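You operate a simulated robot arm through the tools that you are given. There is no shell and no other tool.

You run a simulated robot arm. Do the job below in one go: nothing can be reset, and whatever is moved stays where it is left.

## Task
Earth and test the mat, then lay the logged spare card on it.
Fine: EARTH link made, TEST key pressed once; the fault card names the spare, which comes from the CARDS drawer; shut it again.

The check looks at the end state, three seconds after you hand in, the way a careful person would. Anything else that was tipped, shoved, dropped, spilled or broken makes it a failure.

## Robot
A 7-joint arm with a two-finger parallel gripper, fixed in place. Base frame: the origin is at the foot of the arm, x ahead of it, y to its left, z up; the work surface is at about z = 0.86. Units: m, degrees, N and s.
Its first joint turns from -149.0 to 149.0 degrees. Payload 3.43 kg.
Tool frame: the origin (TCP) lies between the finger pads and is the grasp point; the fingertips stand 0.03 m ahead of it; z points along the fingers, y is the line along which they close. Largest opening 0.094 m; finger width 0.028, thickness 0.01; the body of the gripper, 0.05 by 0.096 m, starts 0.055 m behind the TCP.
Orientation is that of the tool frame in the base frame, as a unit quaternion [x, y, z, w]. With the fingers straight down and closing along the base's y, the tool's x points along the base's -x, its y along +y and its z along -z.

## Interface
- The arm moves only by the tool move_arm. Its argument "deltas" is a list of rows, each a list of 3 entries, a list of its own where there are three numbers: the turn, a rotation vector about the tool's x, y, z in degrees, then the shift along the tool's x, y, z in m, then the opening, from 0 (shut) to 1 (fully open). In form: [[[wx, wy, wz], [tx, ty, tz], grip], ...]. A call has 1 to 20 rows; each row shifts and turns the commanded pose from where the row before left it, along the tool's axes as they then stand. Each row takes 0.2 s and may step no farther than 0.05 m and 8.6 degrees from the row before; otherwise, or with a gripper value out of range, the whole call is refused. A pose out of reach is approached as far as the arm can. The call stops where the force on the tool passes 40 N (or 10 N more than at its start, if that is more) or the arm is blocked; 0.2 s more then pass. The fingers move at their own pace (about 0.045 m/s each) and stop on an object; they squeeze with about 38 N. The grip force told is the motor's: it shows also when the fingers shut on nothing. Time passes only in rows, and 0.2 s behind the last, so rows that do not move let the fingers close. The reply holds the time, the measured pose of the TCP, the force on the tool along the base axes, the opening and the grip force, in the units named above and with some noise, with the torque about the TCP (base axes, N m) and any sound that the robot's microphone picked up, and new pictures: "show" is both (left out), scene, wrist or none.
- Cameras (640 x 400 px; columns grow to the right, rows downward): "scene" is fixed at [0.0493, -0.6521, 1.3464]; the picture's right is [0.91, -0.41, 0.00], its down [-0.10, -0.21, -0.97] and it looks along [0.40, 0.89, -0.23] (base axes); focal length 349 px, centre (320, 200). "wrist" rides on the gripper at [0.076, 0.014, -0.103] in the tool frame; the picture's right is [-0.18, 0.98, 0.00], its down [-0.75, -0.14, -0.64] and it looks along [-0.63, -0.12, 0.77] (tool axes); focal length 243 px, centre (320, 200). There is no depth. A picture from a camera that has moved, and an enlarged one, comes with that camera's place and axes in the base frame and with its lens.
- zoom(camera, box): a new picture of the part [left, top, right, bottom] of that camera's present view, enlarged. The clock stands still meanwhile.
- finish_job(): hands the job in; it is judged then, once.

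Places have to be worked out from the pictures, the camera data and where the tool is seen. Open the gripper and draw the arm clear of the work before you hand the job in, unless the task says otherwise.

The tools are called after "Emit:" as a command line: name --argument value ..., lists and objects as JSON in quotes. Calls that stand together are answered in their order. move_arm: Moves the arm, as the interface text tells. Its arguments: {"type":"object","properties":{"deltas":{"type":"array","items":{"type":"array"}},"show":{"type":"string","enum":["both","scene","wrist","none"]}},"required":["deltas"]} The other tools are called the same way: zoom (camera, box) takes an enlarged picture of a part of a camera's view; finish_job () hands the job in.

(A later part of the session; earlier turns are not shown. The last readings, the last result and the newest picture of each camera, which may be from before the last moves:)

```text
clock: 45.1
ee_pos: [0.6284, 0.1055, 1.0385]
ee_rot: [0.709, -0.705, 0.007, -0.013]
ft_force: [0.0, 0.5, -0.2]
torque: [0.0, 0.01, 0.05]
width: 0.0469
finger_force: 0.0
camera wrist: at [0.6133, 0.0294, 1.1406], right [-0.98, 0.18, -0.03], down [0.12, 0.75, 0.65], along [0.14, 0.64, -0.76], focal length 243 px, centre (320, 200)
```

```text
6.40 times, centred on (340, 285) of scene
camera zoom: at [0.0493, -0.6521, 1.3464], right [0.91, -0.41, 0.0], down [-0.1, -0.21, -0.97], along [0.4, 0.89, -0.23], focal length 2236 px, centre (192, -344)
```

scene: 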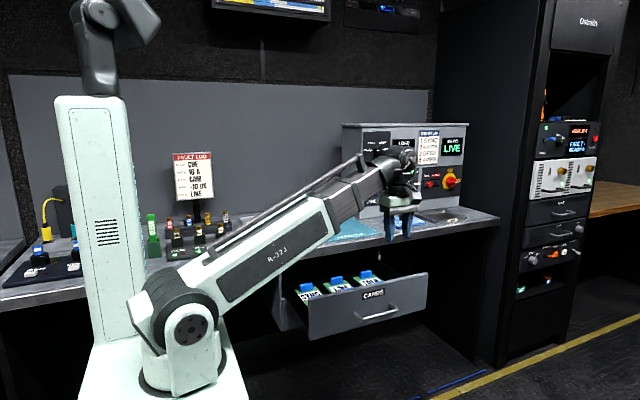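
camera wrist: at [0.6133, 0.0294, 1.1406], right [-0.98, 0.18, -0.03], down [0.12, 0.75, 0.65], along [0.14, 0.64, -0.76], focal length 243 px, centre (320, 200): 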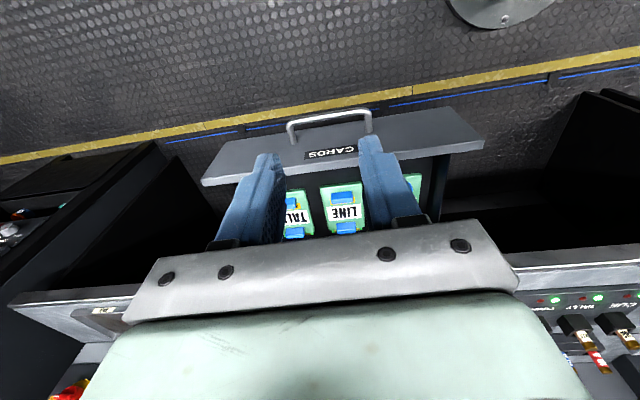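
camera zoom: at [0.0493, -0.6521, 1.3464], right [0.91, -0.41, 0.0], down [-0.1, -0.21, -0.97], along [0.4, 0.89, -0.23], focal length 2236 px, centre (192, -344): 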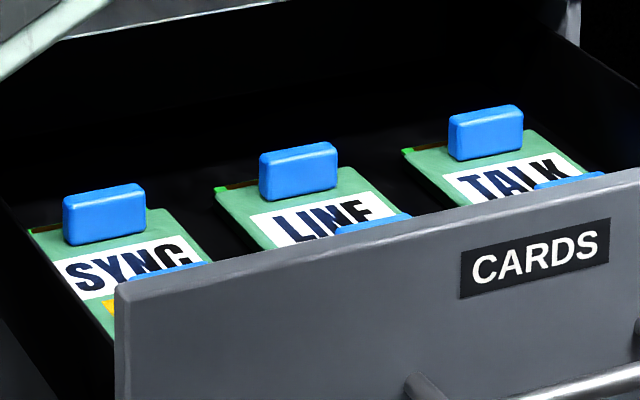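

The drawer holds three spares: SYNC, LINE and TALK, with LINE in the middle. LINE's front lug is about (0.639, 0.391, z 0.695–0.722), its back lug at y≈0.49, and the card spans y≈0.366–0.527. I'll turn back to the default yaw, fix the small tilt, and hover above the front lug.

Emit:
move_arm --deltas '[[[-1.6, 0.5, 0], [0, 0, 0], 0.5], [[0, 0, 8.2], [0, 0, 0], 0.5], [[0, 0, 8.2], [0, 0, 0], 0.5], [[0, 0, 8.2], [0, 0, 0], 0.5], [[0, 0, 8.2], [0, 0, 0], 0.5], [[0, 0, 8.2], [0, 0, 0], 0.5], [[0, 0, 8.2], [0, 0, 0], 0.5], [[0, 0, 8.2], [0, 0, 0], 0.5], [[0, 0, 8.2], [0, 0, 0], 0.5], [[0, 0, 8.2], [0, 0, 0], 0.5], [[0, 0, 8.2], [0, 0, 0], 0.5], [[0, 0, 8.2], [0, 0, 0], 0.5], [[0, 0, 0], [-0.0018, 0.0424, 0.015], 0.5], [[0, 0, 0], [-0.0018, 0.0424, 0.015], 0.5], [[0, 0, 0], [-0.0018, 0.0424, 0.015], 0.5], [[0, 0, 0], [-0.0018, 0.0424, 0.015], 0.5], [[0, 0, 0], [-0.0018, 0.0424, 0.015], 0.5], [[0, 0, 0], [-0.0018, 0.0424, 0.015], 0.5]]' --show "both"

Emit:
zoom --camera "wrist" --box '[200, 0, 460, 200]'

Emit:
zoom --camera "scene" --box '[270, 190, 440, 330]'

```text
clock: 48.9
ee_pos: [0.6363, 0.3637, 0.9481]
ee_rot: [0.0, 1.0, 0.0, 0.001]
ft_force: [-0.5, 0.2, 0.7]
torque: [-0.01, -0.02, -0.04]
width: 0.0469
finger_force: 0.0
camera wrist: at [0.5613, 0.3775, 1.051], right [0.18, 0.98, 0.0], down [0.75, -0.14, 0.64], along [0.63, -0.12, -0.77], focal length 243 px, centre (320, 200)
```

scene: 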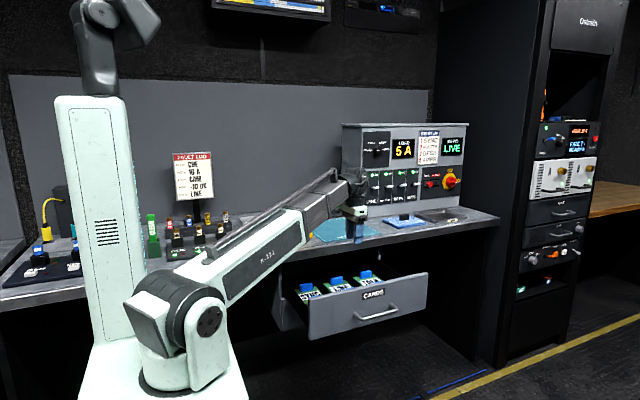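
wrist: 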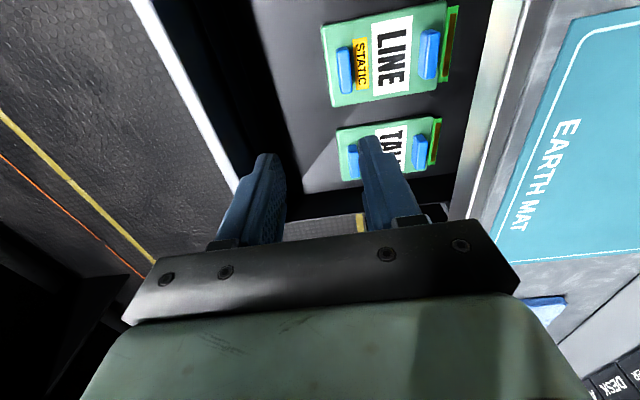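

```text
2.00 times, centred on (330, 100) of wrist
camera zoom: at [0.5613, 0.3775, 1.051], right [0.18, 0.98, 0.0], down [0.75, -0.14, 0.64], along [0.63, -0.12, -0.77], focal length 485 px, centre (300, 400)
```

zoom: 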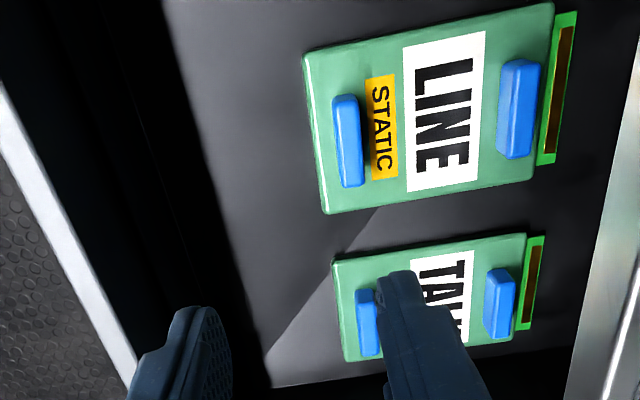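

```text
2.86 times, centred on (355, 260) of scene
camera zoom: at [0.0493, -0.6521, 1.3464], right [0.91, -0.41, 0.0], down [-0.1, -0.21, -0.97], along [0.4, 0.89, -0.23], focal length 998 px, centre (220, 29)
```

zoom: 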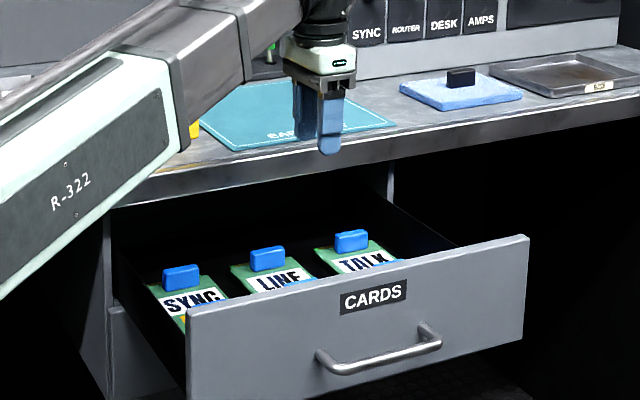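

The LINE front lug measures x 0.610–0.661, y≈0.3935, top at about 0.72. I'll come down over it to TCP z≈0.80 and re-check.

Emit:
move_arm --deltas '[[[0, 0, 0], [0, 0.0075, 0.037], 0.5], [[0, 0, 0], [0, 0.0075, 0.037], 0.5], [[0, 0, 0], [0, 0.0075, 0.037], 0.5], [[0, 0, 0], [0, 0.0075, 0.037], 0.5]]' --show "both"

Emit:
zoom --camera "wrist" --box '[200, 0, 460, 200]'

Emit:
zoom --camera "scene" --box '[290, 220, 410, 320]'

```text
clock: 49.9
ee_pos: [0.6393, 0.3896, 0.8028]
ee_rot: [0.0, 1.0, -0.001, 0.001]
ft_force: [0.8, 0.1, -0.2]
torque: [0.0, 0.01, 0.02]
width: 0.047
finger_force: 0.1
camera wrist: at [0.5635, 0.4045, 0.9045], right [0.18, 0.98, 0.0], down [0.75, -0.14, 0.64], along [0.63, -0.12, -0.77], focal length 243 px, centre (320, 200)
```

scene: 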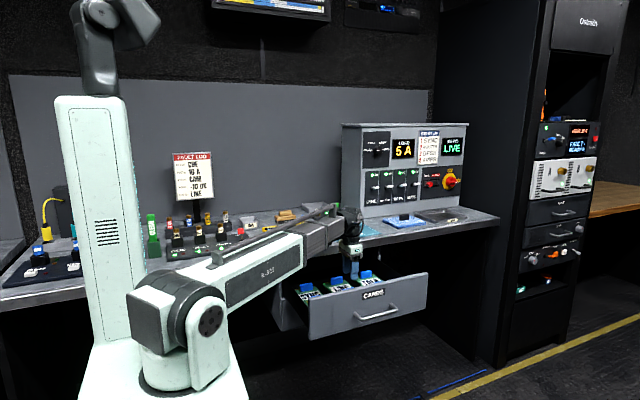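
wrist: 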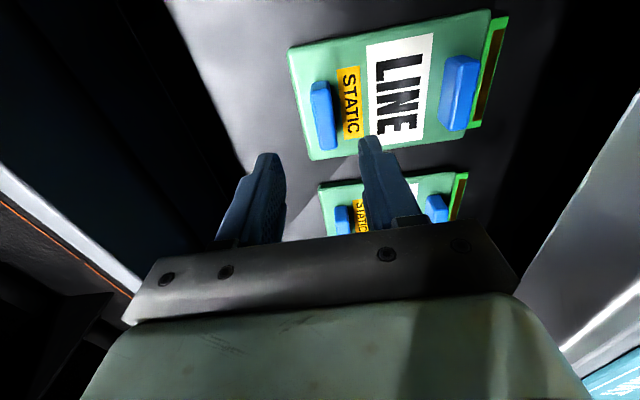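

```text
2.00 times, centred on (330, 100) of wrist
camera zoom: at [0.5635, 0.4045, 0.9045], right [0.18, 0.98, 0.0], down [0.75, -0.14, 0.64], along [0.63, -0.12, -0.77], focal length 485 px, centre (300, 400)
```

zoom: 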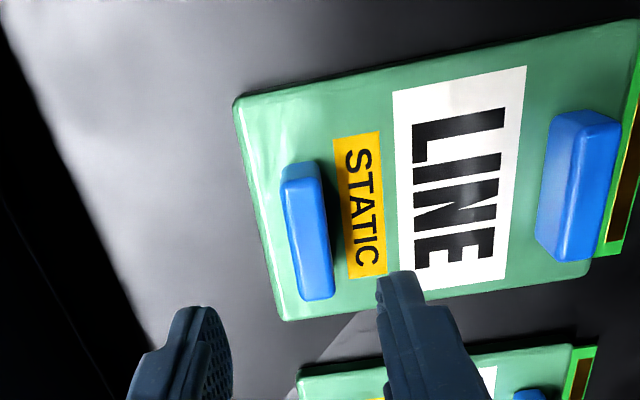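

```text
4.00 times, centred on (350, 270) of scene
camera zoom: at [0.0493, -0.6521, 1.3464], right [0.91, -0.41, 0.0], down [-0.1, -0.21, -0.97], along [0.4, 0.89, -0.23], focal length 1397 px, centre (200, -80)
```

zoom: 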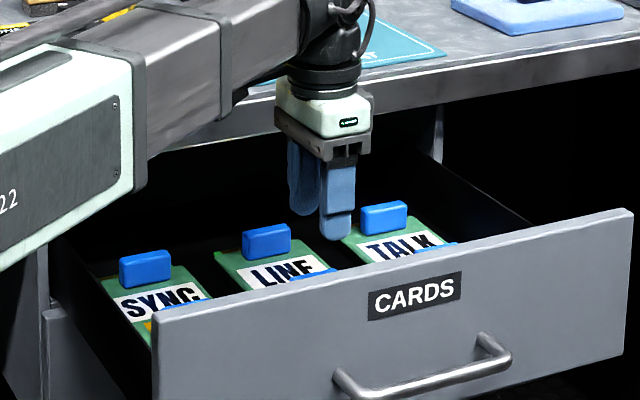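

The lug top is centred at about (0.636, 0.3945) and the board top is near z≈0.70. I'll trim alignment and drop to TCP z≈0.76, with the tips around lug-top height.

Emit:
move_arm --deltas '[[[0, 0, 0], [0.0035, 0.0045, 0.013], 0.5], [[0, 0, 0], [0, 0, 0.015], 0.5], [[0, 0, 0], [0, 0, 0.0145], 0.5], [[0, 0, 0], [0, 0, 0], 0.5]]' --show "both"

Emit:
zoom --camera "wrist" --box '[200, 20, 460, 220]'

Emit:
zoom --camera "scene" --box '[300, 240, 400, 320]'

```text
clock: 50.9
ee_pos: [0.6354, 0.3921, 0.7576]
ee_rot: [0.0, 1.0, -0.001, 0.001]
ft_force: [0.8, -0.2, 0.0]
torque: [0.02, 0.0, -0.02]
width: 0.047
finger_force: 0.1
camera wrist: at [0.5603, 0.4078, 0.8601], right [0.18, 0.98, 0.0], down [0.75, -0.14, 0.64], along [0.63, -0.12, -0.77], focal length 243 px, centre (320, 200)
```

scene: 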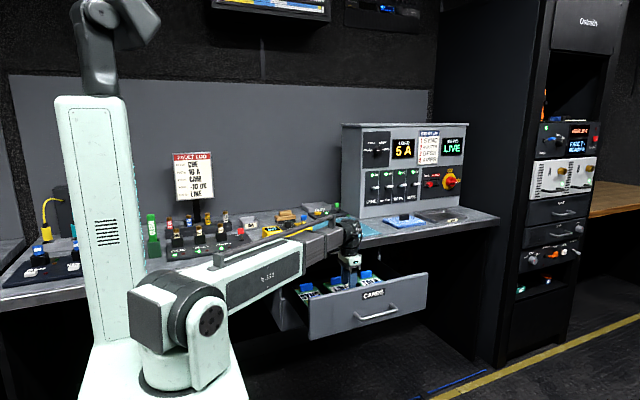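
wrist: 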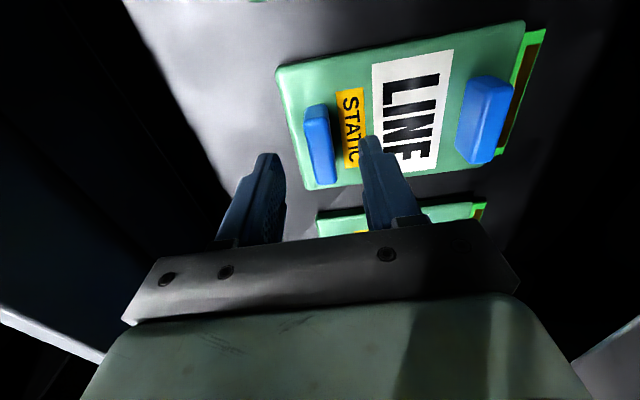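

```text
2.00 times, centred on (330, 120) of wrist
camera zoom: at [0.5603, 0.4078, 0.8601], right [0.18, 0.98, 0.0], down [0.75, -0.14, 0.64], along [0.63, -0.12, -0.77], focal length 485 px, centre (300, 360)
```

zoom: 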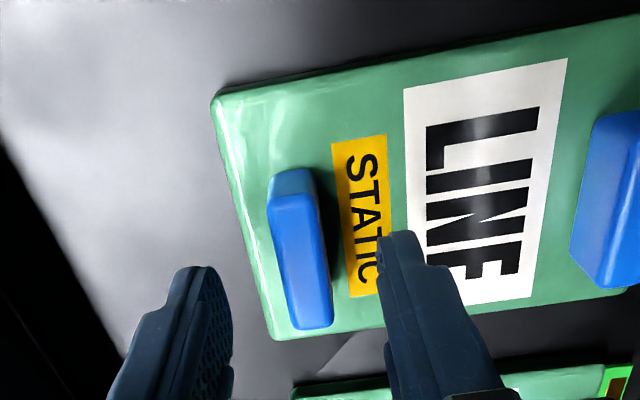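

```text
5.00 times, centred on (350, 280) of scene
camera zoom: at [0.0493, -0.6521, 1.3464], right [0.91, -0.41, 0.0], down [-0.1, -0.21, -0.97], along [0.4, 0.89, -0.23], focal length 1747 px, centre (170, -200)
```

zoom: 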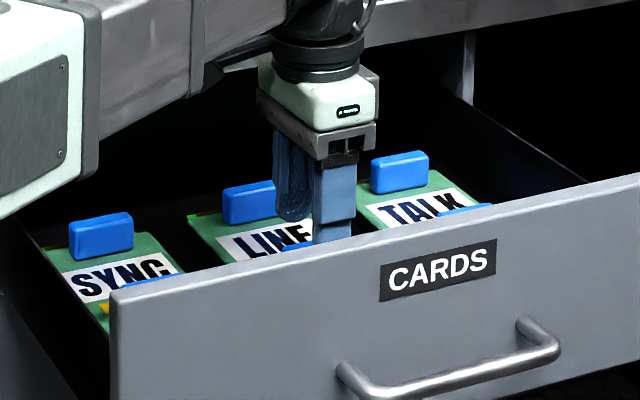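

The fingers straddle the lug evenly. I'll descend about 19 mm so the pads overlap it, watching for any contact force.

Emit:
move_arm --deltas '[[[0, 0, 0], [0.001, 0.0005, 0.007], 0.5], [[0, 0, 0], [0, 0, 0.007], 0.5], [[0, 0, 0], [0, 0, 0.005], 0.5], [[0, 0, 0], [0, 0, 0], 0.5]]' --show "wrist"

Emit:
zoom --camera "wrist" --box '[220, 60, 420, 240]'

Emit:
zoom --camera "scene" --box '[300, 240, 400, 320]'

```text
clock: 51.9
ee_pos: [0.6358, 0.3949, 0.7398]
ee_rot: [0.0, 1.0, -0.001, 0.0]
ft_force: [0.0, -0.3, -0.5]
torque: [0.01, -0.01, 0.01]
width: 0.0469
finger_force: 0.0
camera wrist: at [0.5601, 0.4084, 0.8412], right [0.18, 0.98, 0.0], down [0.75, -0.14, 0.64], along [0.63, -0.12, -0.77], focal length 243 px, centre (320, 200)
```

wrist: 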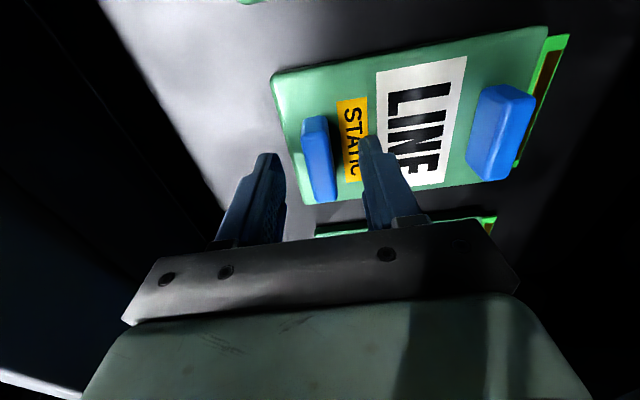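

```text
2.22 times, centred on (320, 150) of wrist
camera zoom: at [0.5601, 0.4084, 0.8412], right [0.18, 0.98, 0.0], down [0.75, -0.14, 0.64], along [0.63, -0.12, -0.77], focal length 539 px, centre (320, 311)
```

zoom: 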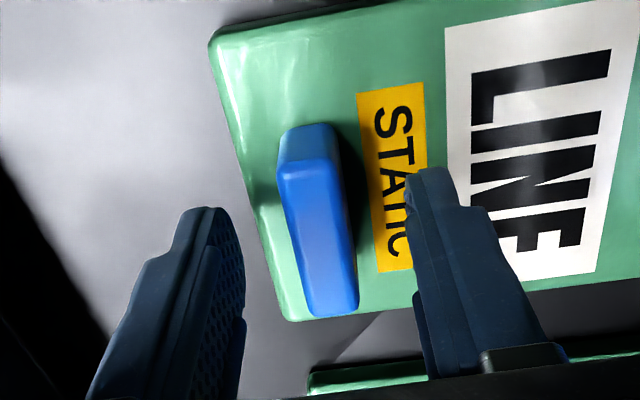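

```text
5.00 times, centred on (350, 280) of scene
camera zoom: at [0.0493, -0.6521, 1.3464], right [0.91, -0.41, 0.0], down [-0.1, -0.21, -0.97], along [0.4, 0.89, -0.23], focal length 1747 px, centre (170, -200)
```

zoom: 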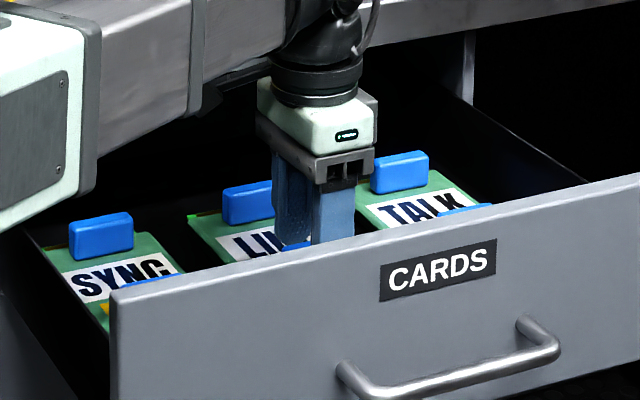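

The tips are around z≈0.71 beside the lug with no contact. I'll lower 3 mm more for better overlap and close on the lug.

Emit:
move_arm --deltas '[[[0, 0, 0], [0, -0.0005, 0.003], 0.5], [[0, 0, 0], [0, 0, 0], 0], [[0, 0, 0], [0, 0, 0], 0], [[0, 0, 0], [0, 0, 0], 0], [[0, 0, 0], [0, 0, 0], 0]]' --show "wrist"

Emit:
zoom --camera "wrist" --box '[220, 60, 420, 240]'

```text
clock: 53.1
ee_pos: [0.6345, 0.393, 0.7363]
ee_rot: [0.0, 1.0, -0.001, 0.001]
ft_force: [0.6, 0.4, 1.2]
torque: [0.07, -0.07, -0.05]
width: 0.0152
finger_force: 38.3
camera wrist: at [0.5599, 0.4084, 0.8381], right [0.18, 0.98, 0.0], down [0.75, -0.14, 0.64], along [0.63, -0.12, -0.77], focal length 243 px, centre (320, 200)
```

wrist: 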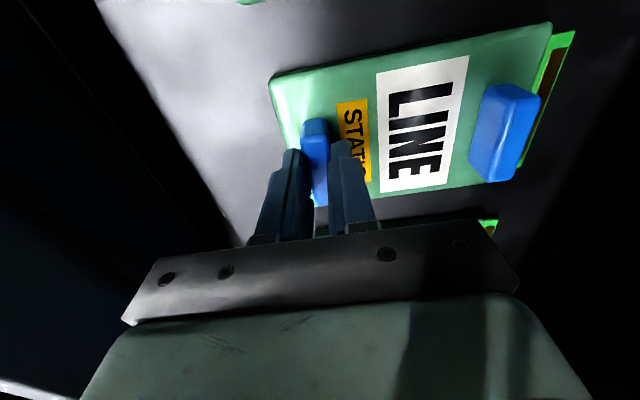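

```text
2.22 times, centred on (320, 150) of wrist
camera zoom: at [0.5599, 0.4084, 0.8381], right [0.18, 0.98, 0.0], down [0.75, -0.14, 0.64], along [0.63, -0.12, -0.77], focal length 539 px, centre (320, 311)
```

zoom: 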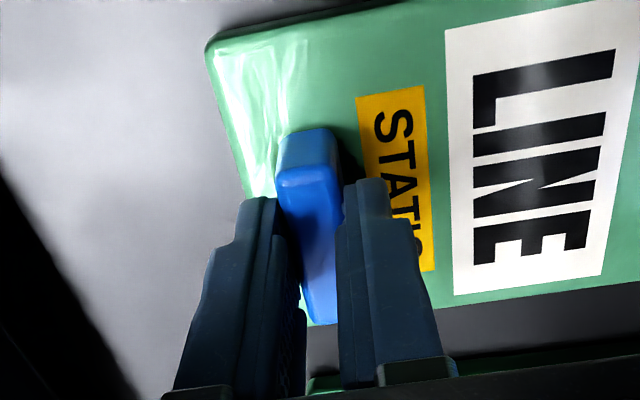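

I have the lug gripped at 15.2 mm. I'll lift 2.5 cm slowly and check that the card comes up level.

Emit:
move_arm --deltas '[[[0, 0, 0], [0, 0, -0.006], 0], [[0, 0, 0], [0, 0, -0.006], 0], [[0, 0, 0], [0, 0, -0.0065], 0], [[0, 0, 0], [0, 0, -0.0065], 0], [[0, 0, 0], [0, 0, 0], 0]]' --show "both"

Emit:
zoom --camera "wrist" --box '[220, 0, 600, 240]'

Emit:
zoom --camera "scene" --box '[300, 240, 400, 320]'

```text
clock: 54.3
ee_pos: [0.6356, 0.3943, 0.7597]
ee_rot: [0.0, 1.0, -0.001, 0.0]
ft_force: [0.5, -0.5, 0.9]
torque: [0.02, 0.03, 0.01]
width: 0.0
finger_force: 33.1
camera wrist: at [0.5604, 0.4079, 0.8624], right [0.18, 0.98, 0.0], down [0.75, -0.14, 0.64], along [0.63, -0.12, -0.77], focal length 243 px, centre (320, 200)
```

scene: 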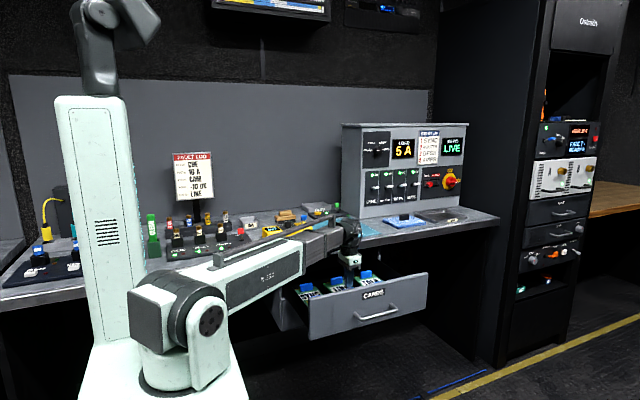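
wrist: 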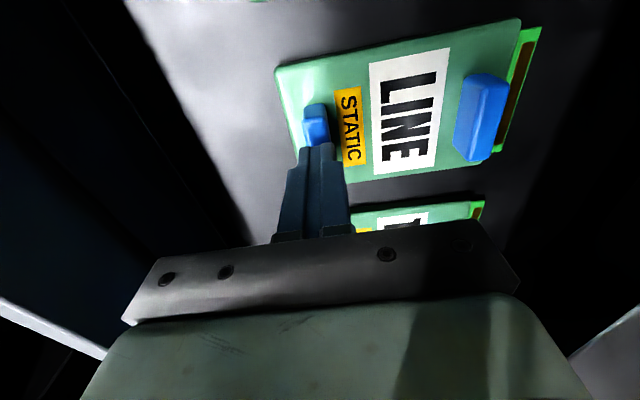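

```text
1.67 times, centred on (410, 120) of wrist
camera zoom: at [0.5604, 0.4079, 0.8624], right [0.18, 0.98, 0.0], down [0.75, -0.14, 0.64], along [0.63, -0.12, -0.77], focal length 404 px, centre (170, 333)
```

zoom: 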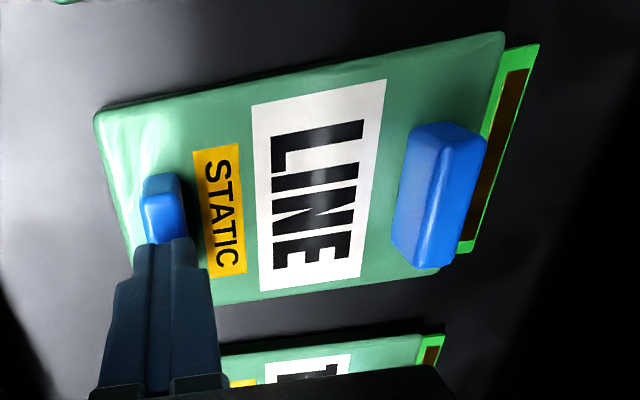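

```text
5.00 times, centred on (350, 280) of scene
camera zoom: at [0.0493, -0.6521, 1.3464], right [0.91, -0.41, 0.0], down [-0.1, -0.21, -0.97], along [0.4, 0.89, -0.23], focal length 1747 px, centre (170, -200)
```

zoom: 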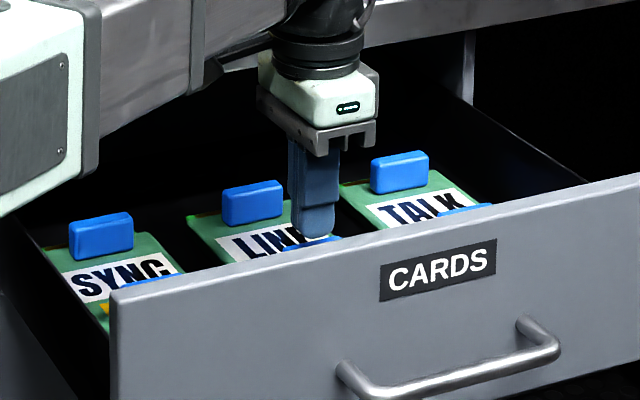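

The gripper slid off the lug and shut on nothing, and the card stayed in place. My grip was probably too shallow, so I'll probe the lug top height gently with the closed tips.

Emit:
move_arm --deltas '[[[0, 0, 0], [0, 0, 0.0015], 0], [[0, 0, 0], [0, 0, 0], 0]]' --show "none"

```text
clock: 54.9
ee_pos: [0.6347, 0.3945, 0.7581]
ee_rot: [0.0, 1.0, -0.001, 0.0]
ft_force: [0.0, 0.4, 0.4]
torque: [0.01, 0.02, 0.0]
width: 0.0
finger_force: 32.9
```

Emit:
move_arm --deltas '[[[0, 0, 0], [0, 0, 0.0015], 0], [[0, 0, 0], [0, 0, 0.0015], 0], [[0, 0, 0], [0, 0, 0], 0]]' --show "none"

```text
clock: 55.7
ee_pos: [0.6358, 0.395, 0.7558]
ee_rot: [0.0, 1.0, 0.0, 0.0]
ft_force: [0.7, 0.5, 0.4]
torque: [-0.01, 0.02, 0.01]
width: 0.0
finger_force: 32.8
```

There's no contact with the tips at z≈0.726. I'll keep probing down in 1.5 mm steps.

Emit:
move_arm --deltas '[[[0, 0, 0], [0, 0, 0.0015], 0], [[0, 0, 0], [0, 0, 0.0015], 0], [[0, 0, 0], [0, 0, 0], 0]]' --show "none"

```text
clock: 56.5
ee_pos: [0.6355, 0.3936, 0.7552]
ee_rot: [0.0, 1.0, 0.0, 0.0]
ft_force: [-0.2, 0.1, -0.9]
torque: [0.05, 0.02, 0.01]
width: 0.0001
finger_force: 33.0
```

Still essentially no force. I'll continue the probe.

Emit:
move_arm --deltas '[[[0, 0, 0], [0, 0, 0.0015], 0], [[0, 0, 0], [0, 0, 0.0015], 0], [[0, 0, 0], [0, 0, 0], 0]]' --show "wrist"

```text
clock: 57.3
ee_pos: [0.6361, 0.393, 0.7516]
ee_rot: [0.0, 1.0, -0.001, 0.001]
ft_force: [0.3, 0.1, 0.9]
torque: [0.0, -0.01, -0.01]
width: 0.0001
finger_force: 32.5
camera wrist: at [0.56, 0.4083, 0.8535], right [0.18, 0.98, 0.0], down [0.75, -0.14, 0.64], along [0.63, -0.12, -0.77], focal length 243 px, centre (320, 200)
```

wrist: 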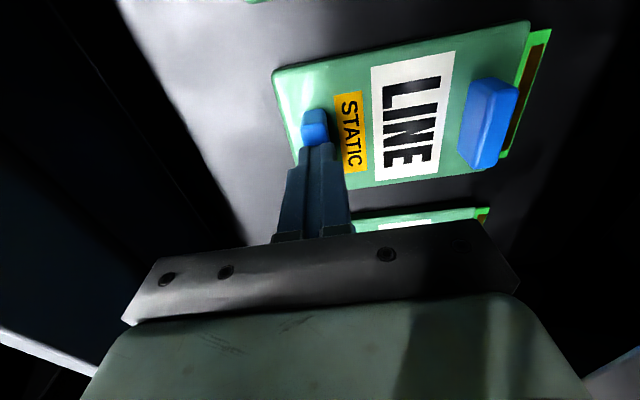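

The tip is at 0.7216 and still free, so the lug top is lower than I assumed. I'll probe further.

Emit:
move_arm --deltas '[[[0, 0, 0], [0, 0, 0.0015], 0], [[0, 0, 0], [0, 0, 0.0015], 0], [[0, 0, 0], [0, 0, 0], 0]]' --show "none"

```text
clock: 57.9
ee_pos: [0.6356, 0.3936, 0.7517]
ee_rot: [-0.001, 1.0, 0.0, 0.002]
ft_force: [-3.5, -1.4, 13.1]
torque: [-0.01, 0.29, -0.02]
width: 0.0
finger_force: 32.7
stopped in row 2: the force on the tool passed its limit at 45 N (the readings are from after the stop); the commanded pose is now the measured one
```

Contact confirms the lug top at z≈0.7215, so the earlier grip overlapped only about 15 mm. I'll back up, reopen, and go about 8 mm deeper than before.

Emit:
move_arm --deltas '[[[0, 0, 0], [0, 0, -0.006], 0], [[0, 0, 0], [0, 0, -0.006], 0.25], [[0, 0, 0], [0, 0, 0], 0.5], [[0, 0, 0], [0, 0, 0], 0.5], [[0, 0, 0], [0, 0, 0.01], 0.5], [[0, 0, 0], [0, 0, 0.01], 0.5], [[0, 0, 0], [0, 0, 0.007], 0.5], [[0, 0, 0], [0, 0, 0], 0.5]]' --show "wrist"

```text
clock: 59.6
ee_pos: [0.6367, 0.3945, 0.7364]
ee_rot: [0.0, 1.0, 0.001, 0.001]
ft_force: [0.1, 0.3, -0.2]
torque: [0.01, 0.0, -0.01]
width: 0.0471
finger_force: 0.1
camera wrist: at [0.5609, 0.4083, 0.8382], right [0.18, 0.98, 0.0], down [0.75, -0.14, 0.65], along [0.63, -0.12, -0.76], focal length 243 px, centre (320, 200)
```

wrist: 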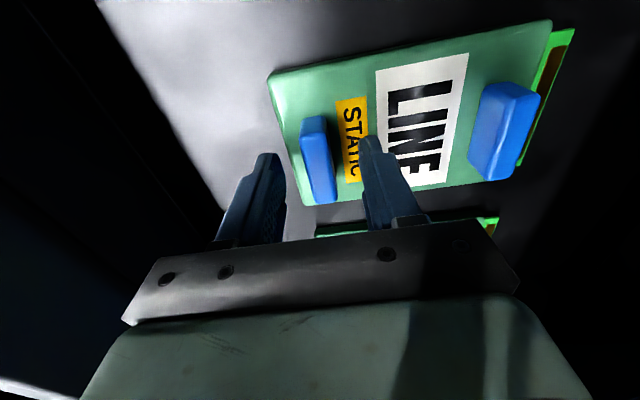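

The tip is at 0.706 with no contact. I'll creep down 2 mm per row, watching for the board.

Emit:
move_arm --deltas '[[[0, 0, 0], [0, 0, 0.002], 0.5], [[0, 0, 0], [0, 0, 0.002], 0.5], [[0, 0, 0], [0, 0, 0.0015], 0.5], [[0, 0, 0], [0, 0, 0], 0.5]]' --show "none"

```text
clock: 60.6
ee_pos: [0.636, 0.3946, 0.728]
ee_rot: [0.0, 1.0, 0.001, 0.002]
ft_force: [-0.5, 0.7, -0.4]
torque: [0.02, 0.0, -0.01]
width: 0.0471
finger_force: 0.0
```

The tip is at about 0.699 and still free of the board, so overlap is now around 22 mm. I'll close and start lifting very gently.

Emit:
move_arm --deltas '[[[0, 0, 0], [0, 0, 0], 0], [[0, 0, 0], [0, 0, 0], 0], [[0, 0, 0], [0, 0, 0], 0], [[0, 0, 0], [0, 0, 0], 0], [[0, 0, 0], [0, 0, -0.002], 0], [[0, 0, 0], [0, 0, -0.002], 0], [[0, 0, 0], [0, 0, 0], 0]]' --show "wrist"

```text
clock: 62.2
ee_pos: [0.6358, 0.3952, 0.7341]
ee_rot: [0.0, 1.0, 0.0, 0.002]
ft_force: [-0.8, 0.4, -1.3]
torque: [-0.04, 0.0, 0.0]
width: 0.0152
finger_force: 38.3
camera wrist: at [0.5605, 0.409, 0.8359], right [0.18, 0.98, 0.0], down [0.75, -0.14, 0.65], along [0.63, -0.12, -0.76], focal length 243 px, centre (320, 200)
```

wrist: 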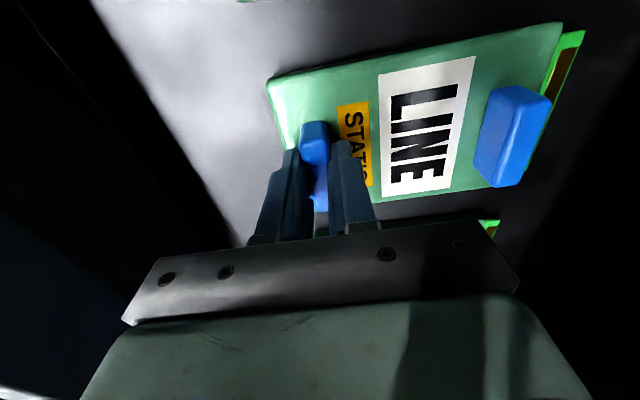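

The grip is holding at 15.2 mm with about 1 N of load. I'll lift another 8 mm slowly and look.

Emit:
move_arm --deltas '[[[0, 0, 0], [0, 0, -0.002], 0], [[0, 0, 0], [0, 0, -0.002], 0], [[0, 0, 0], [0, 0, -0.002], 0], [[0, 0, 0], [0, 0, -0.002], 0], [[0, 0, 0], [0, 0, 0], 0]]' --show "wrist"

Emit:
zoom --camera "scene" --box '[300, 240, 400, 320]'

```text
clock: 63.5
ee_pos: [0.6352, 0.3956, 0.7418]
ee_rot: [0.001, 1.0, 0.001, 0.002]
ft_force: [-0.3, -1.1, -1.0]
torque: [-0.09, 0.03, -0.01]
width: 0.0153
finger_force: 38.0
camera wrist: at [0.5604, 0.4088, 0.8434], right [0.18, 0.98, 0.0], down [0.75, -0.14, 0.65], along [0.63, -0.12, -0.76], focal length 243 px, centre (320, 200)
```

wrist: 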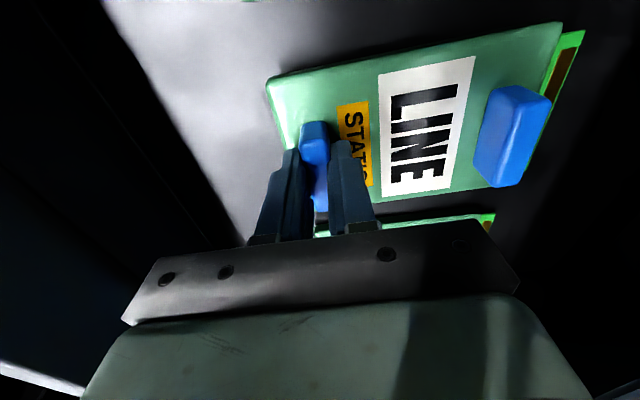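

```text
5.00 times, centred on (350, 280) of scene
camera zoom: at [0.0493, -0.6521, 1.3464], right [0.91, -0.41, 0.0], down [-0.1, -0.21, -0.97], along [0.4, 0.89, -0.23], focal length 1747 px, centre (170, -200)
```

zoom: 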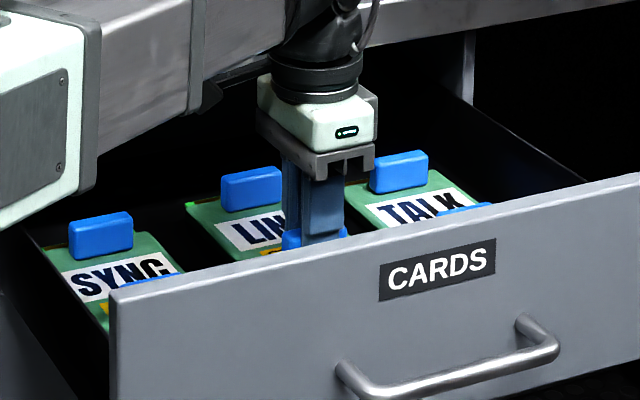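

The card is lifting rigidly with the gripper. I'll raise it about 2 cm more, slowly, before drawing it forward out from under the bench edge.

Emit:
move_arm --deltas '[[[0, 0, 0], [0, 0, -0.003], 0], [[0, 0, 0], [0, 0, -0.003], 0], [[0, 0, 0], [0, 0, -0.004], 0], [[0, 0, 0], [0, 0, -0.004], 0], [[0, 0, 0], [0, 0, -0.004], 0], [[0, 0, 0], [0, 0, -0.003], 0], [[0, 0, 0], [0, 0, 0], 0]]' --show "wrist"

Emit:
zoom --camera "scene" --box '[300, 230, 400, 310]'

```text
clock: 65.0
ee_pos: [0.6342, 0.3934, 0.7619]
ee_rot: [0.001, 1.0, -0.001, 0.002]
ft_force: [0.7, -0.4, -1.9]
torque: [-0.1, 0.0, 0.02]
width: 0.0152
finger_force: 37.6
camera wrist: at [0.5589, 0.408, 0.8645], right [0.18, 0.98, 0.0], down [0.75, -0.14, 0.65], along [0.63, -0.12, -0.76], focal length 243 px, centre (320, 200)
```

wrist: 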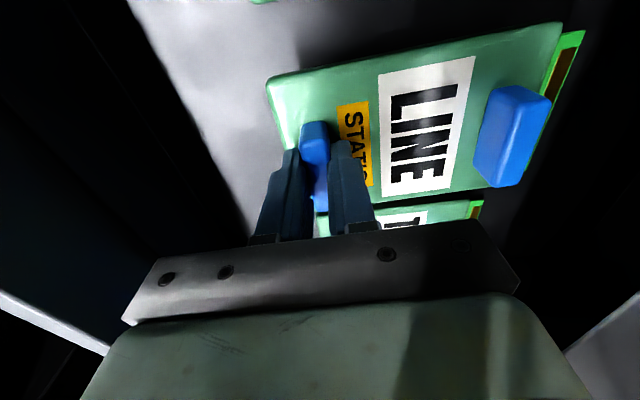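

```text
5.00 times, centred on (350, 270) of scene
camera zoom: at [0.0493, -0.6521, 1.3464], right [0.91, -0.41, 0.0], down [-0.1, -0.21, -0.97], along [0.4, 0.89, -0.23], focal length 1747 px, centre (170, -150)
```

zoom: 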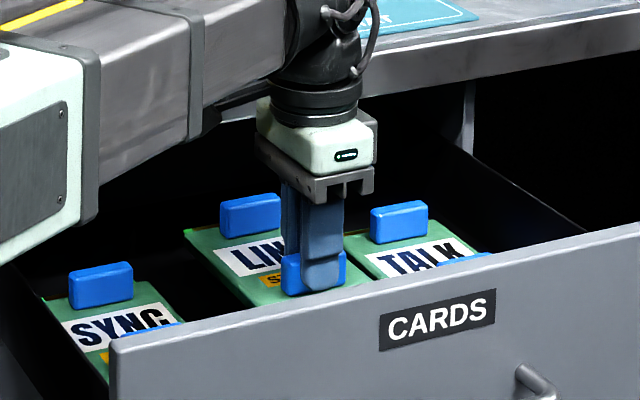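

The card hangs level, about 3 cm up and clear of its neighbours. Next I'll draw it 8 cm toward -y to clear the bench edge.

Emit:
move_arm --deltas '[[[0, 0, 0], [0, -0.007, 0], 0], [[0, 0, 0], [0, -0.013, 0], 0], [[0, 0, 0], [0, -0.013, 0], 0], [[0, 0, 0], [0, -0.014, 0], 0], [[0, 0, 0], [0, -0.014, 0], 0], [[0, 0, 0], [0, -0.013, 0], 0], [[0, 0, 0], [0, -0.006, 0], 0], [[0, 0, 0], [0, 0, 0], 0]]' --show "both"

Emit:
zoom --camera "scene" --box '[290, 220, 430, 330]'

```text
clock: 66.8
ee_pos: [0.6361, 0.314, 0.7622]
ee_rot: [0.0, 1.0, -0.001, 0.001]
ft_force: [-0.4, 0.1, -1.1]
torque: [-0.09, 0.01, 0.0]
width: 0.0152
finger_force: 38.3
camera wrist: at [0.56, 0.3281, 0.8637], right [0.18, 0.98, 0.0], down [0.75, -0.14, 0.65], along [0.63, -0.12, -0.76], focal length 243 px, centre (320, 200)
```

scene: 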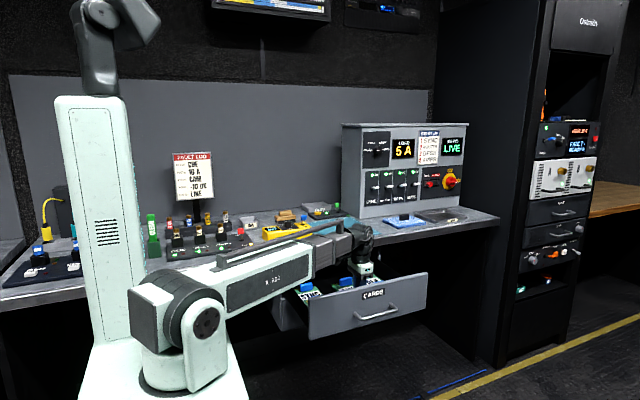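
wrist: 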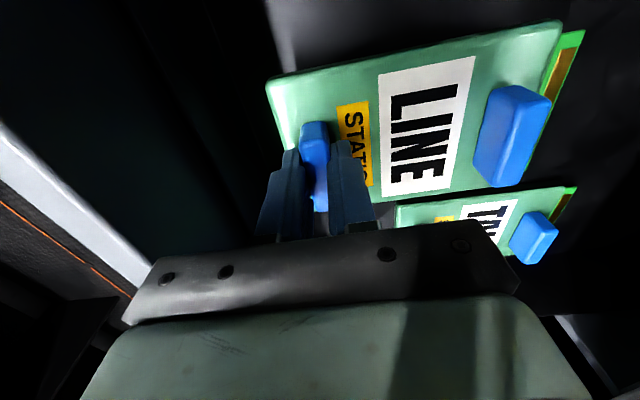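

```text
3.64 times, centred on (360, 275) of scene
camera zoom: at [0.0493, -0.6521, 1.3464], right [0.91, -0.41, 0.0], down [-0.1, -0.21, -0.97], along [0.4, 0.89, -0.23], focal length 1270 px, centre (174, -73)
```

zoom: 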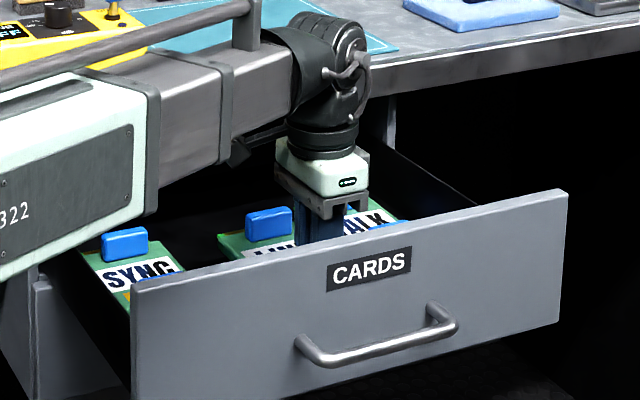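

The card's rear edge is now at about y 0.456, well clear of the bench edge at about 0.505. I'll lift straight up 0.22 m.

Emit:
move_arm --deltas '[[[0, 0, 0], [0, 0, -0.008], 0], [[0, 0, 0], [0, 0, -0.014], 0], [[0, 0, 0], [0, 0, -0.018], 0], [[0, 0, 0], [0, 0, -0.02], 0], [[0, 0, 0], [0, 0, -0.02], 0], [[0, 0, 0], [0, 0, -0.02], 0], [[0, 0, 0], [0, 0, -0.02], 0], [[0, 0, 0], [0, 0, -0.02], 0], [[0, 0, 0], [0, 0, -0.02], 0], [[0, 0, 0], [0, 0, -0.02], 0], [[0, 0, 0], [0, 0, -0.018], 0], [[0, 0, 0], [0, 0, -0.014], 0], [[0, 0, 0], [0, 0, -0.008], 0], [[0, 0, 0], [0, 0, 0], 0]]' --show "both"

Emit:
zoom --camera "scene" --box '[270, 150, 430, 330]'

```text
clock: 69.8
ee_pos: [0.635, 0.3136, 0.9836]
ee_rot: [0.0, 1.0, 0.0, 0.002]
ft_force: [-0.1, 0.6, -1.8]
torque: [-0.11, -0.03, 0.0]
width: 0.0154
finger_force: 37.8
camera wrist: at [0.5598, 0.3284, 1.0862], right [0.18, 0.98, 0.0], down [0.75, -0.14, 0.65], along [0.63, -0.12, -0.76], focal length 243 px, centre (320, 200)
```

scene: 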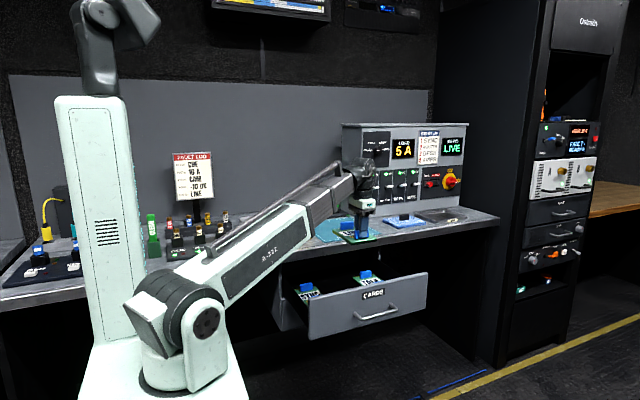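
wrist: 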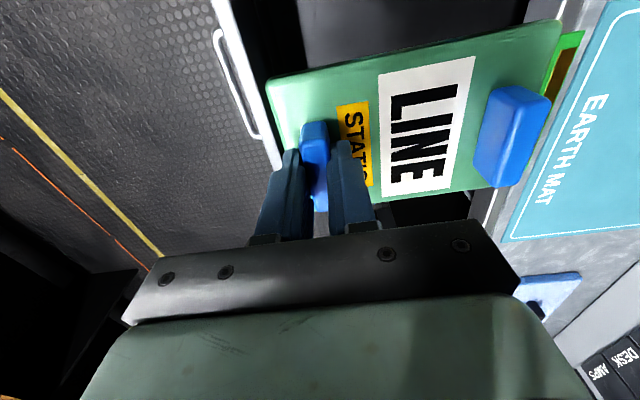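

```text
2.22 times, centred on (350, 240) of scene
camera zoom: at [0.0493, -0.6521, 1.3464], right [0.91, -0.41, 0.0], down [-0.1, -0.21, -0.97], along [0.4, 0.89, -0.23], focal length 776 px, centre (253, 111)
```

zoom: 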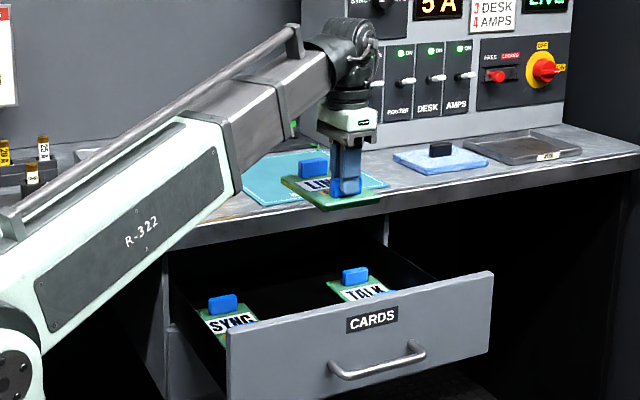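

The LINE card is held securely and level. I'll carry it over the mat, putting the lug near (0.712, 0.605) so the whole card (about 0.095 × 0.16 m) is within the mat.

Emit:
move_arm --deltas '[[[0, 0, 0], [-0.003, 0.0104, 0], 0], [[0, 0, 0], [-0.0055, 0.0208, 0], 0], [[0, 0, 0], [-0.0055, 0.0208, 0], 0], [[0, 0, 0], [-0.0055, 0.0208, 0], 0], [[0, 0, 0], [-0.0055, 0.0208, 0], 0], [[0, 0, 0], [-0.0055, 0.0208, 0], 0], [[0, 0, 0], [-0.0055, 0.0208, 0], 0], [[0, 0, 0], [-0.0055, 0.0208, 0], 0], [[0, 0, 0], [-0.0055, 0.0208, 0], 0], [[0, 0, 0], [-0.0055, 0.0208, 0], 0], [[0, 0, 0], [-0.0055, 0.0208, 0], 0], [[0, 0, 0], [-0.0055, 0.0208, 0], 0], [[0, 0, 0], [-0.0055, 0.0208, 0], 0], [[0, 0, 0], [-0.0055, 0.0208, 0], 0], [[0, 0, 0], [-0.003, 0.0104, 0], 0], [[0, 0, 0], [0, 0, 0], 0]]' --show "both"

Emit:
zoom --camera "scene" --box '[250, 140, 410, 270]'

```text
clock: 73.2
ee_pos: [0.7116, 0.6064, 0.9846]
ee_rot: [0.0, 1.0, 0.001, 0.002]
ft_force: [0.0, -0.1, -1.6]
torque: [-0.09, 0.01, 0.03]
width: 0.0153
finger_force: 38.3
camera wrist: at [0.6364, 0.6214, 1.0867], right [0.18, 0.98, 0.0], down [0.75, -0.14, 0.65], along [0.63, -0.12, -0.76], focal length 243 px, centre (320, 200)
```

scene: 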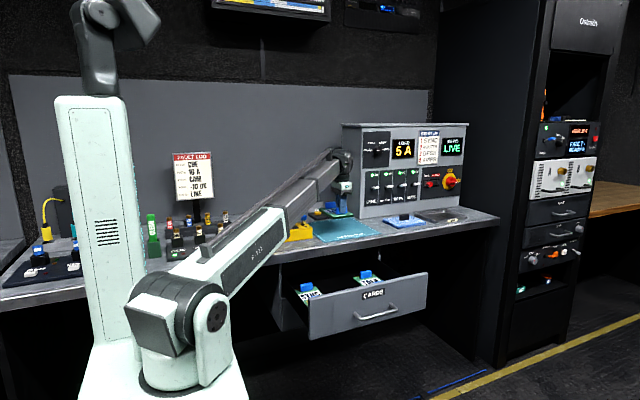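
wrist: 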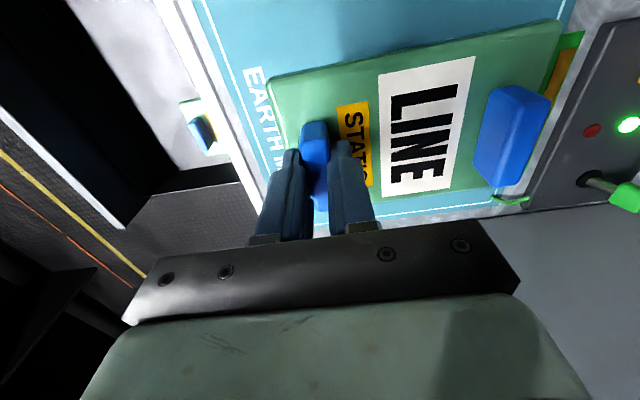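

```text
3.08 times, centred on (330, 205) of scene
camera zoom: at [0.0493, -0.6521, 1.3464], right [0.91, -0.41, 0.0], down [-0.1, -0.21, -0.97], along [0.4, 0.89, -0.23], focal length 1075 px, centre (289, 185)
```

zoom: 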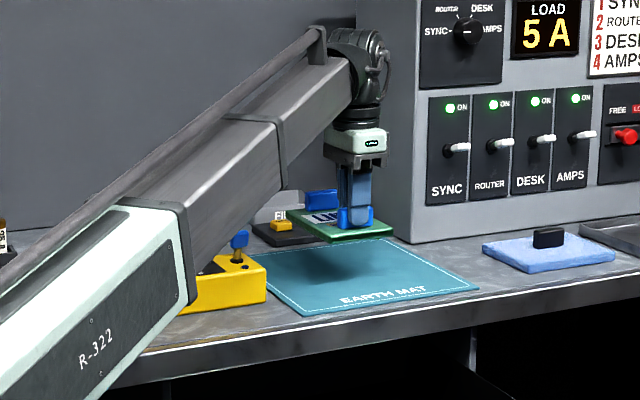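

The mat edges check out at y 0.529–0.798 and x up to 0.861, so the card would land well inside. I'll lower it to just above the mat.

Emit:
move_arm --deltas '[[[0, 0, 0], [0, 0, 0.01], 0], [[0, 0, 0], [0, 0, 0.015], 0], [[0, 0, 0], [0, 0, 0.015], 0], [[0, 0, 0], [0, 0, 0.012], 0], [[0, 0, 0], [0, 0, 0.01], 0], [[0, 0, 0], [0, 0, 0.006], 0], [[0, 0, 0], [0, 0, 0], 0]]' --show "both"

Emit:
zoom --camera "scene" --box '[280, 170, 400, 260]'

```text
clock: 74.8
ee_pos: [0.7119, 0.6061, 0.915]
ee_rot: [0.0, 1.0, 0.0, 0.003]
ft_force: [0.8, -0.1, -1.2]
torque: [-0.05, 0.02, -0.02]
width: 0.0151
finger_force: 37.7
camera wrist: at [0.6364, 0.6201, 1.0178], right [0.18, 0.98, 0.0], down [0.75, -0.14, 0.65], along [0.63, -0.12, -0.76], focal length 243 px, centre (320, 200)
```

scene: 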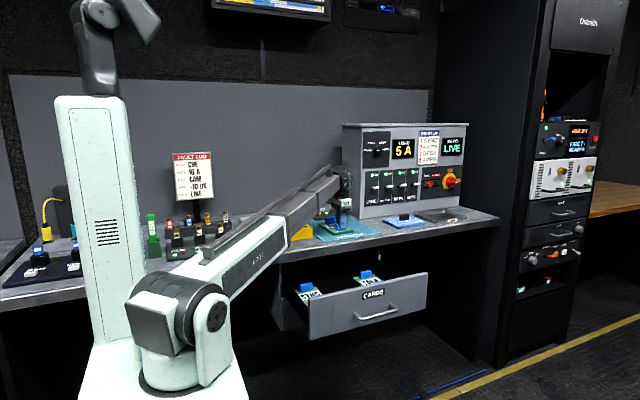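
wrist: 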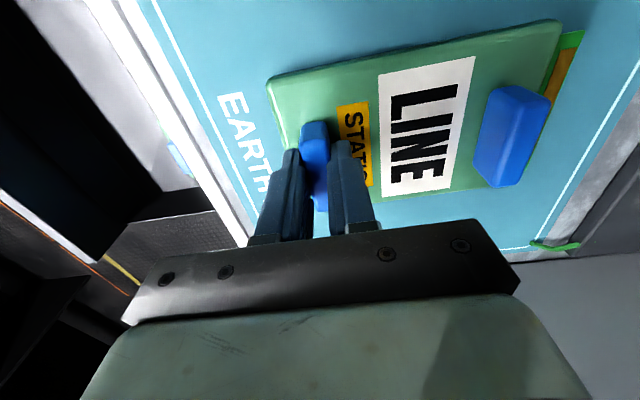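

```text
4.44 times, centred on (340, 215) of scene
camera zoom: at [0.0493, -0.6521, 1.3464], right [0.91, -0.41, 0.0], down [-0.1, -0.21, -0.97], along [0.4, 0.89, -0.23], focal length 1552 px, centre (231, 133)
```

zoom: 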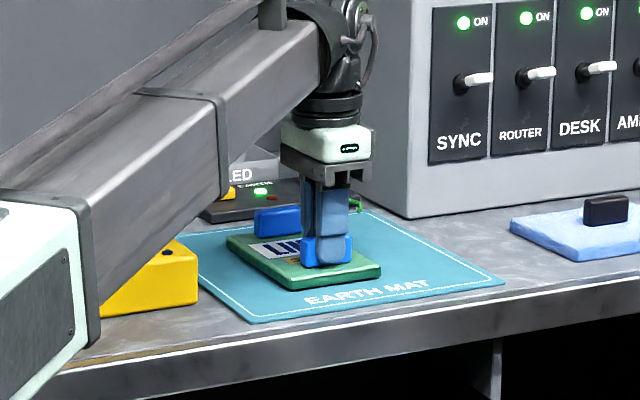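

The card is just above the mat, centred within its border. I'll lower it in small steps, watching for touchdown.

Emit:
move_arm --deltas '[[[0, 0, 0], [0, 0, 0.0015], 0], [[0, 0, 0], [0, 0, 0.0015], 0], [[0, 0, 0], [0, 0, 0.001], 0], [[0, 0, 0], [0, 0, 0], 0]]' --show "none"

```text
clock: 75.8
ee_pos: [0.7124, 0.6054, 0.914]
ee_rot: [-0.001, 1.0, 0.0, 0.003]
ft_force: [3.7, 9.6, 27.5]
torque: [0.18, -0.1, -0.03]
width: 0.0156
finger_force: 37.9
```

The card has touched down, with force up to 27 N at TCP z≈0.914. I'll ease up about 1 mm to take the pressure off and read again.

Emit:
move_arm --deltas '[[[0, 0, 0], [0, 0, -0.0012], 0], [[0, 0, 0], [0, 0, 0], 0]]' --show "wrist"

Emit:
zoom --camera "scene" --box '[300, 190, 380, 250]'

```text
clock: 76.5
ee_pos: [0.7124, 0.6046, 0.9128]
ee_rot: [-0.001, 1.0, 0.0, 0.002]
ft_force: [1.5, 14.0, 24.2]
torque: [0.28, -0.62, 0.03]
width: 0.0152
finger_force: 38.4
camera wrist: at [0.636, 0.6195, 1.0148], right [0.18, 0.98, 0.0], down [0.75, -0.14, 0.65], along [0.63, -0.12, -0.76], focal length 243 px, centre (320, 200)
```

wrist: 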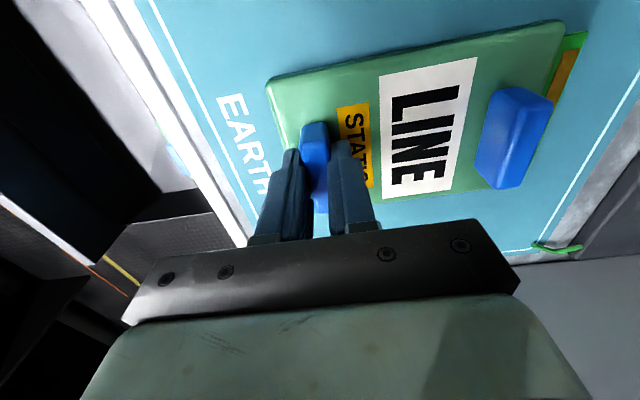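

```text
6.67 times, centred on (340, 220) of scene
camera zoom: at [0.0493, -0.6521, 1.3464], right [0.91, -0.41, 0.0], down [-0.1, -0.21, -0.97], along [0.4, 0.89, -0.23], focal length 2329 px, centre (187, 67)
```

zoom: 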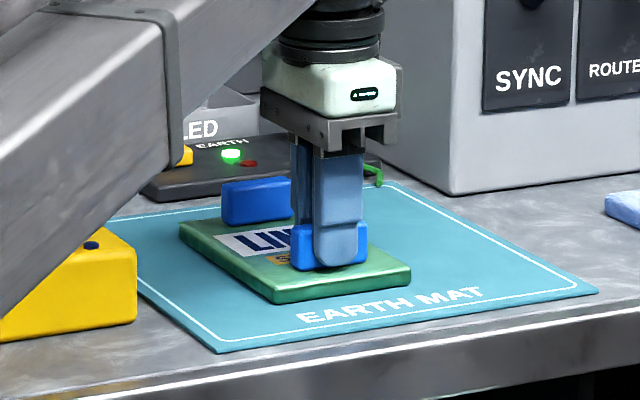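

The card lies flat on the mat with about 24 N of residual push. I'll ease up another 1.2 mm before releasing.

Emit:
move_arm --deltas '[[[0, 0, 0], [0, 0, -0.0012], 0], [[0, 0, 0], [0, 0, 0], 0], [[0, 0, 0], [0, 0, 0], 0]]' --show "none"

```text
clock: 77.2
ee_pos: [0.7124, 0.6049, 0.9136]
ee_rot: [0.0, 1.0, -0.001, 0.002]
ft_force: [0.4, 0.2, -1.8]
torque: [-0.07, 0.0, 0.04]
width: 0.0152
finger_force: 38.2
```

The force shows it's just airborne again by under 1 mm. I'll dip 0.5 mm and open the fingers modestly to set it down.

Emit:
move_arm --deltas '[[[0, 0, 0], [0, 0, 0.0005], 0], [[0, 0, 0], [0, 0, 0], 0.2], [[0, 0, 0], [0, 0, 0], 0.35], [[0, 0, 0], [0, 0, 0], 0.4], [[0, 0, 0], [0, 0, 0], 0.4]]' --show "wrist"

```text
clock: 78.5
ee_pos: [0.7123, 0.6045, 0.9136]
ee_rot: [0.0, 1.0, 0.0, 0.002]
ft_force: [-0.4, 0.3, 0.1]
torque: [0.02, -0.03, 0.03]
width: 0.0377
finger_force: 0.0
camera wrist: at [0.6373, 0.6195, 1.0155], right [0.18, 0.98, 0.0], down [0.75, -0.14, 0.65], along [0.63, -0.12, -0.76], focal length 243 px, centre (320, 200)
```

wrist: 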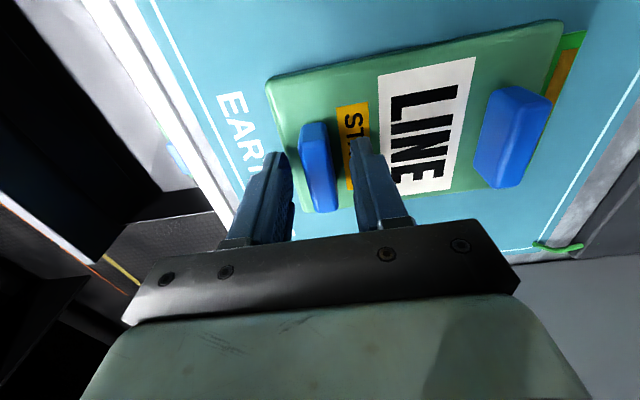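

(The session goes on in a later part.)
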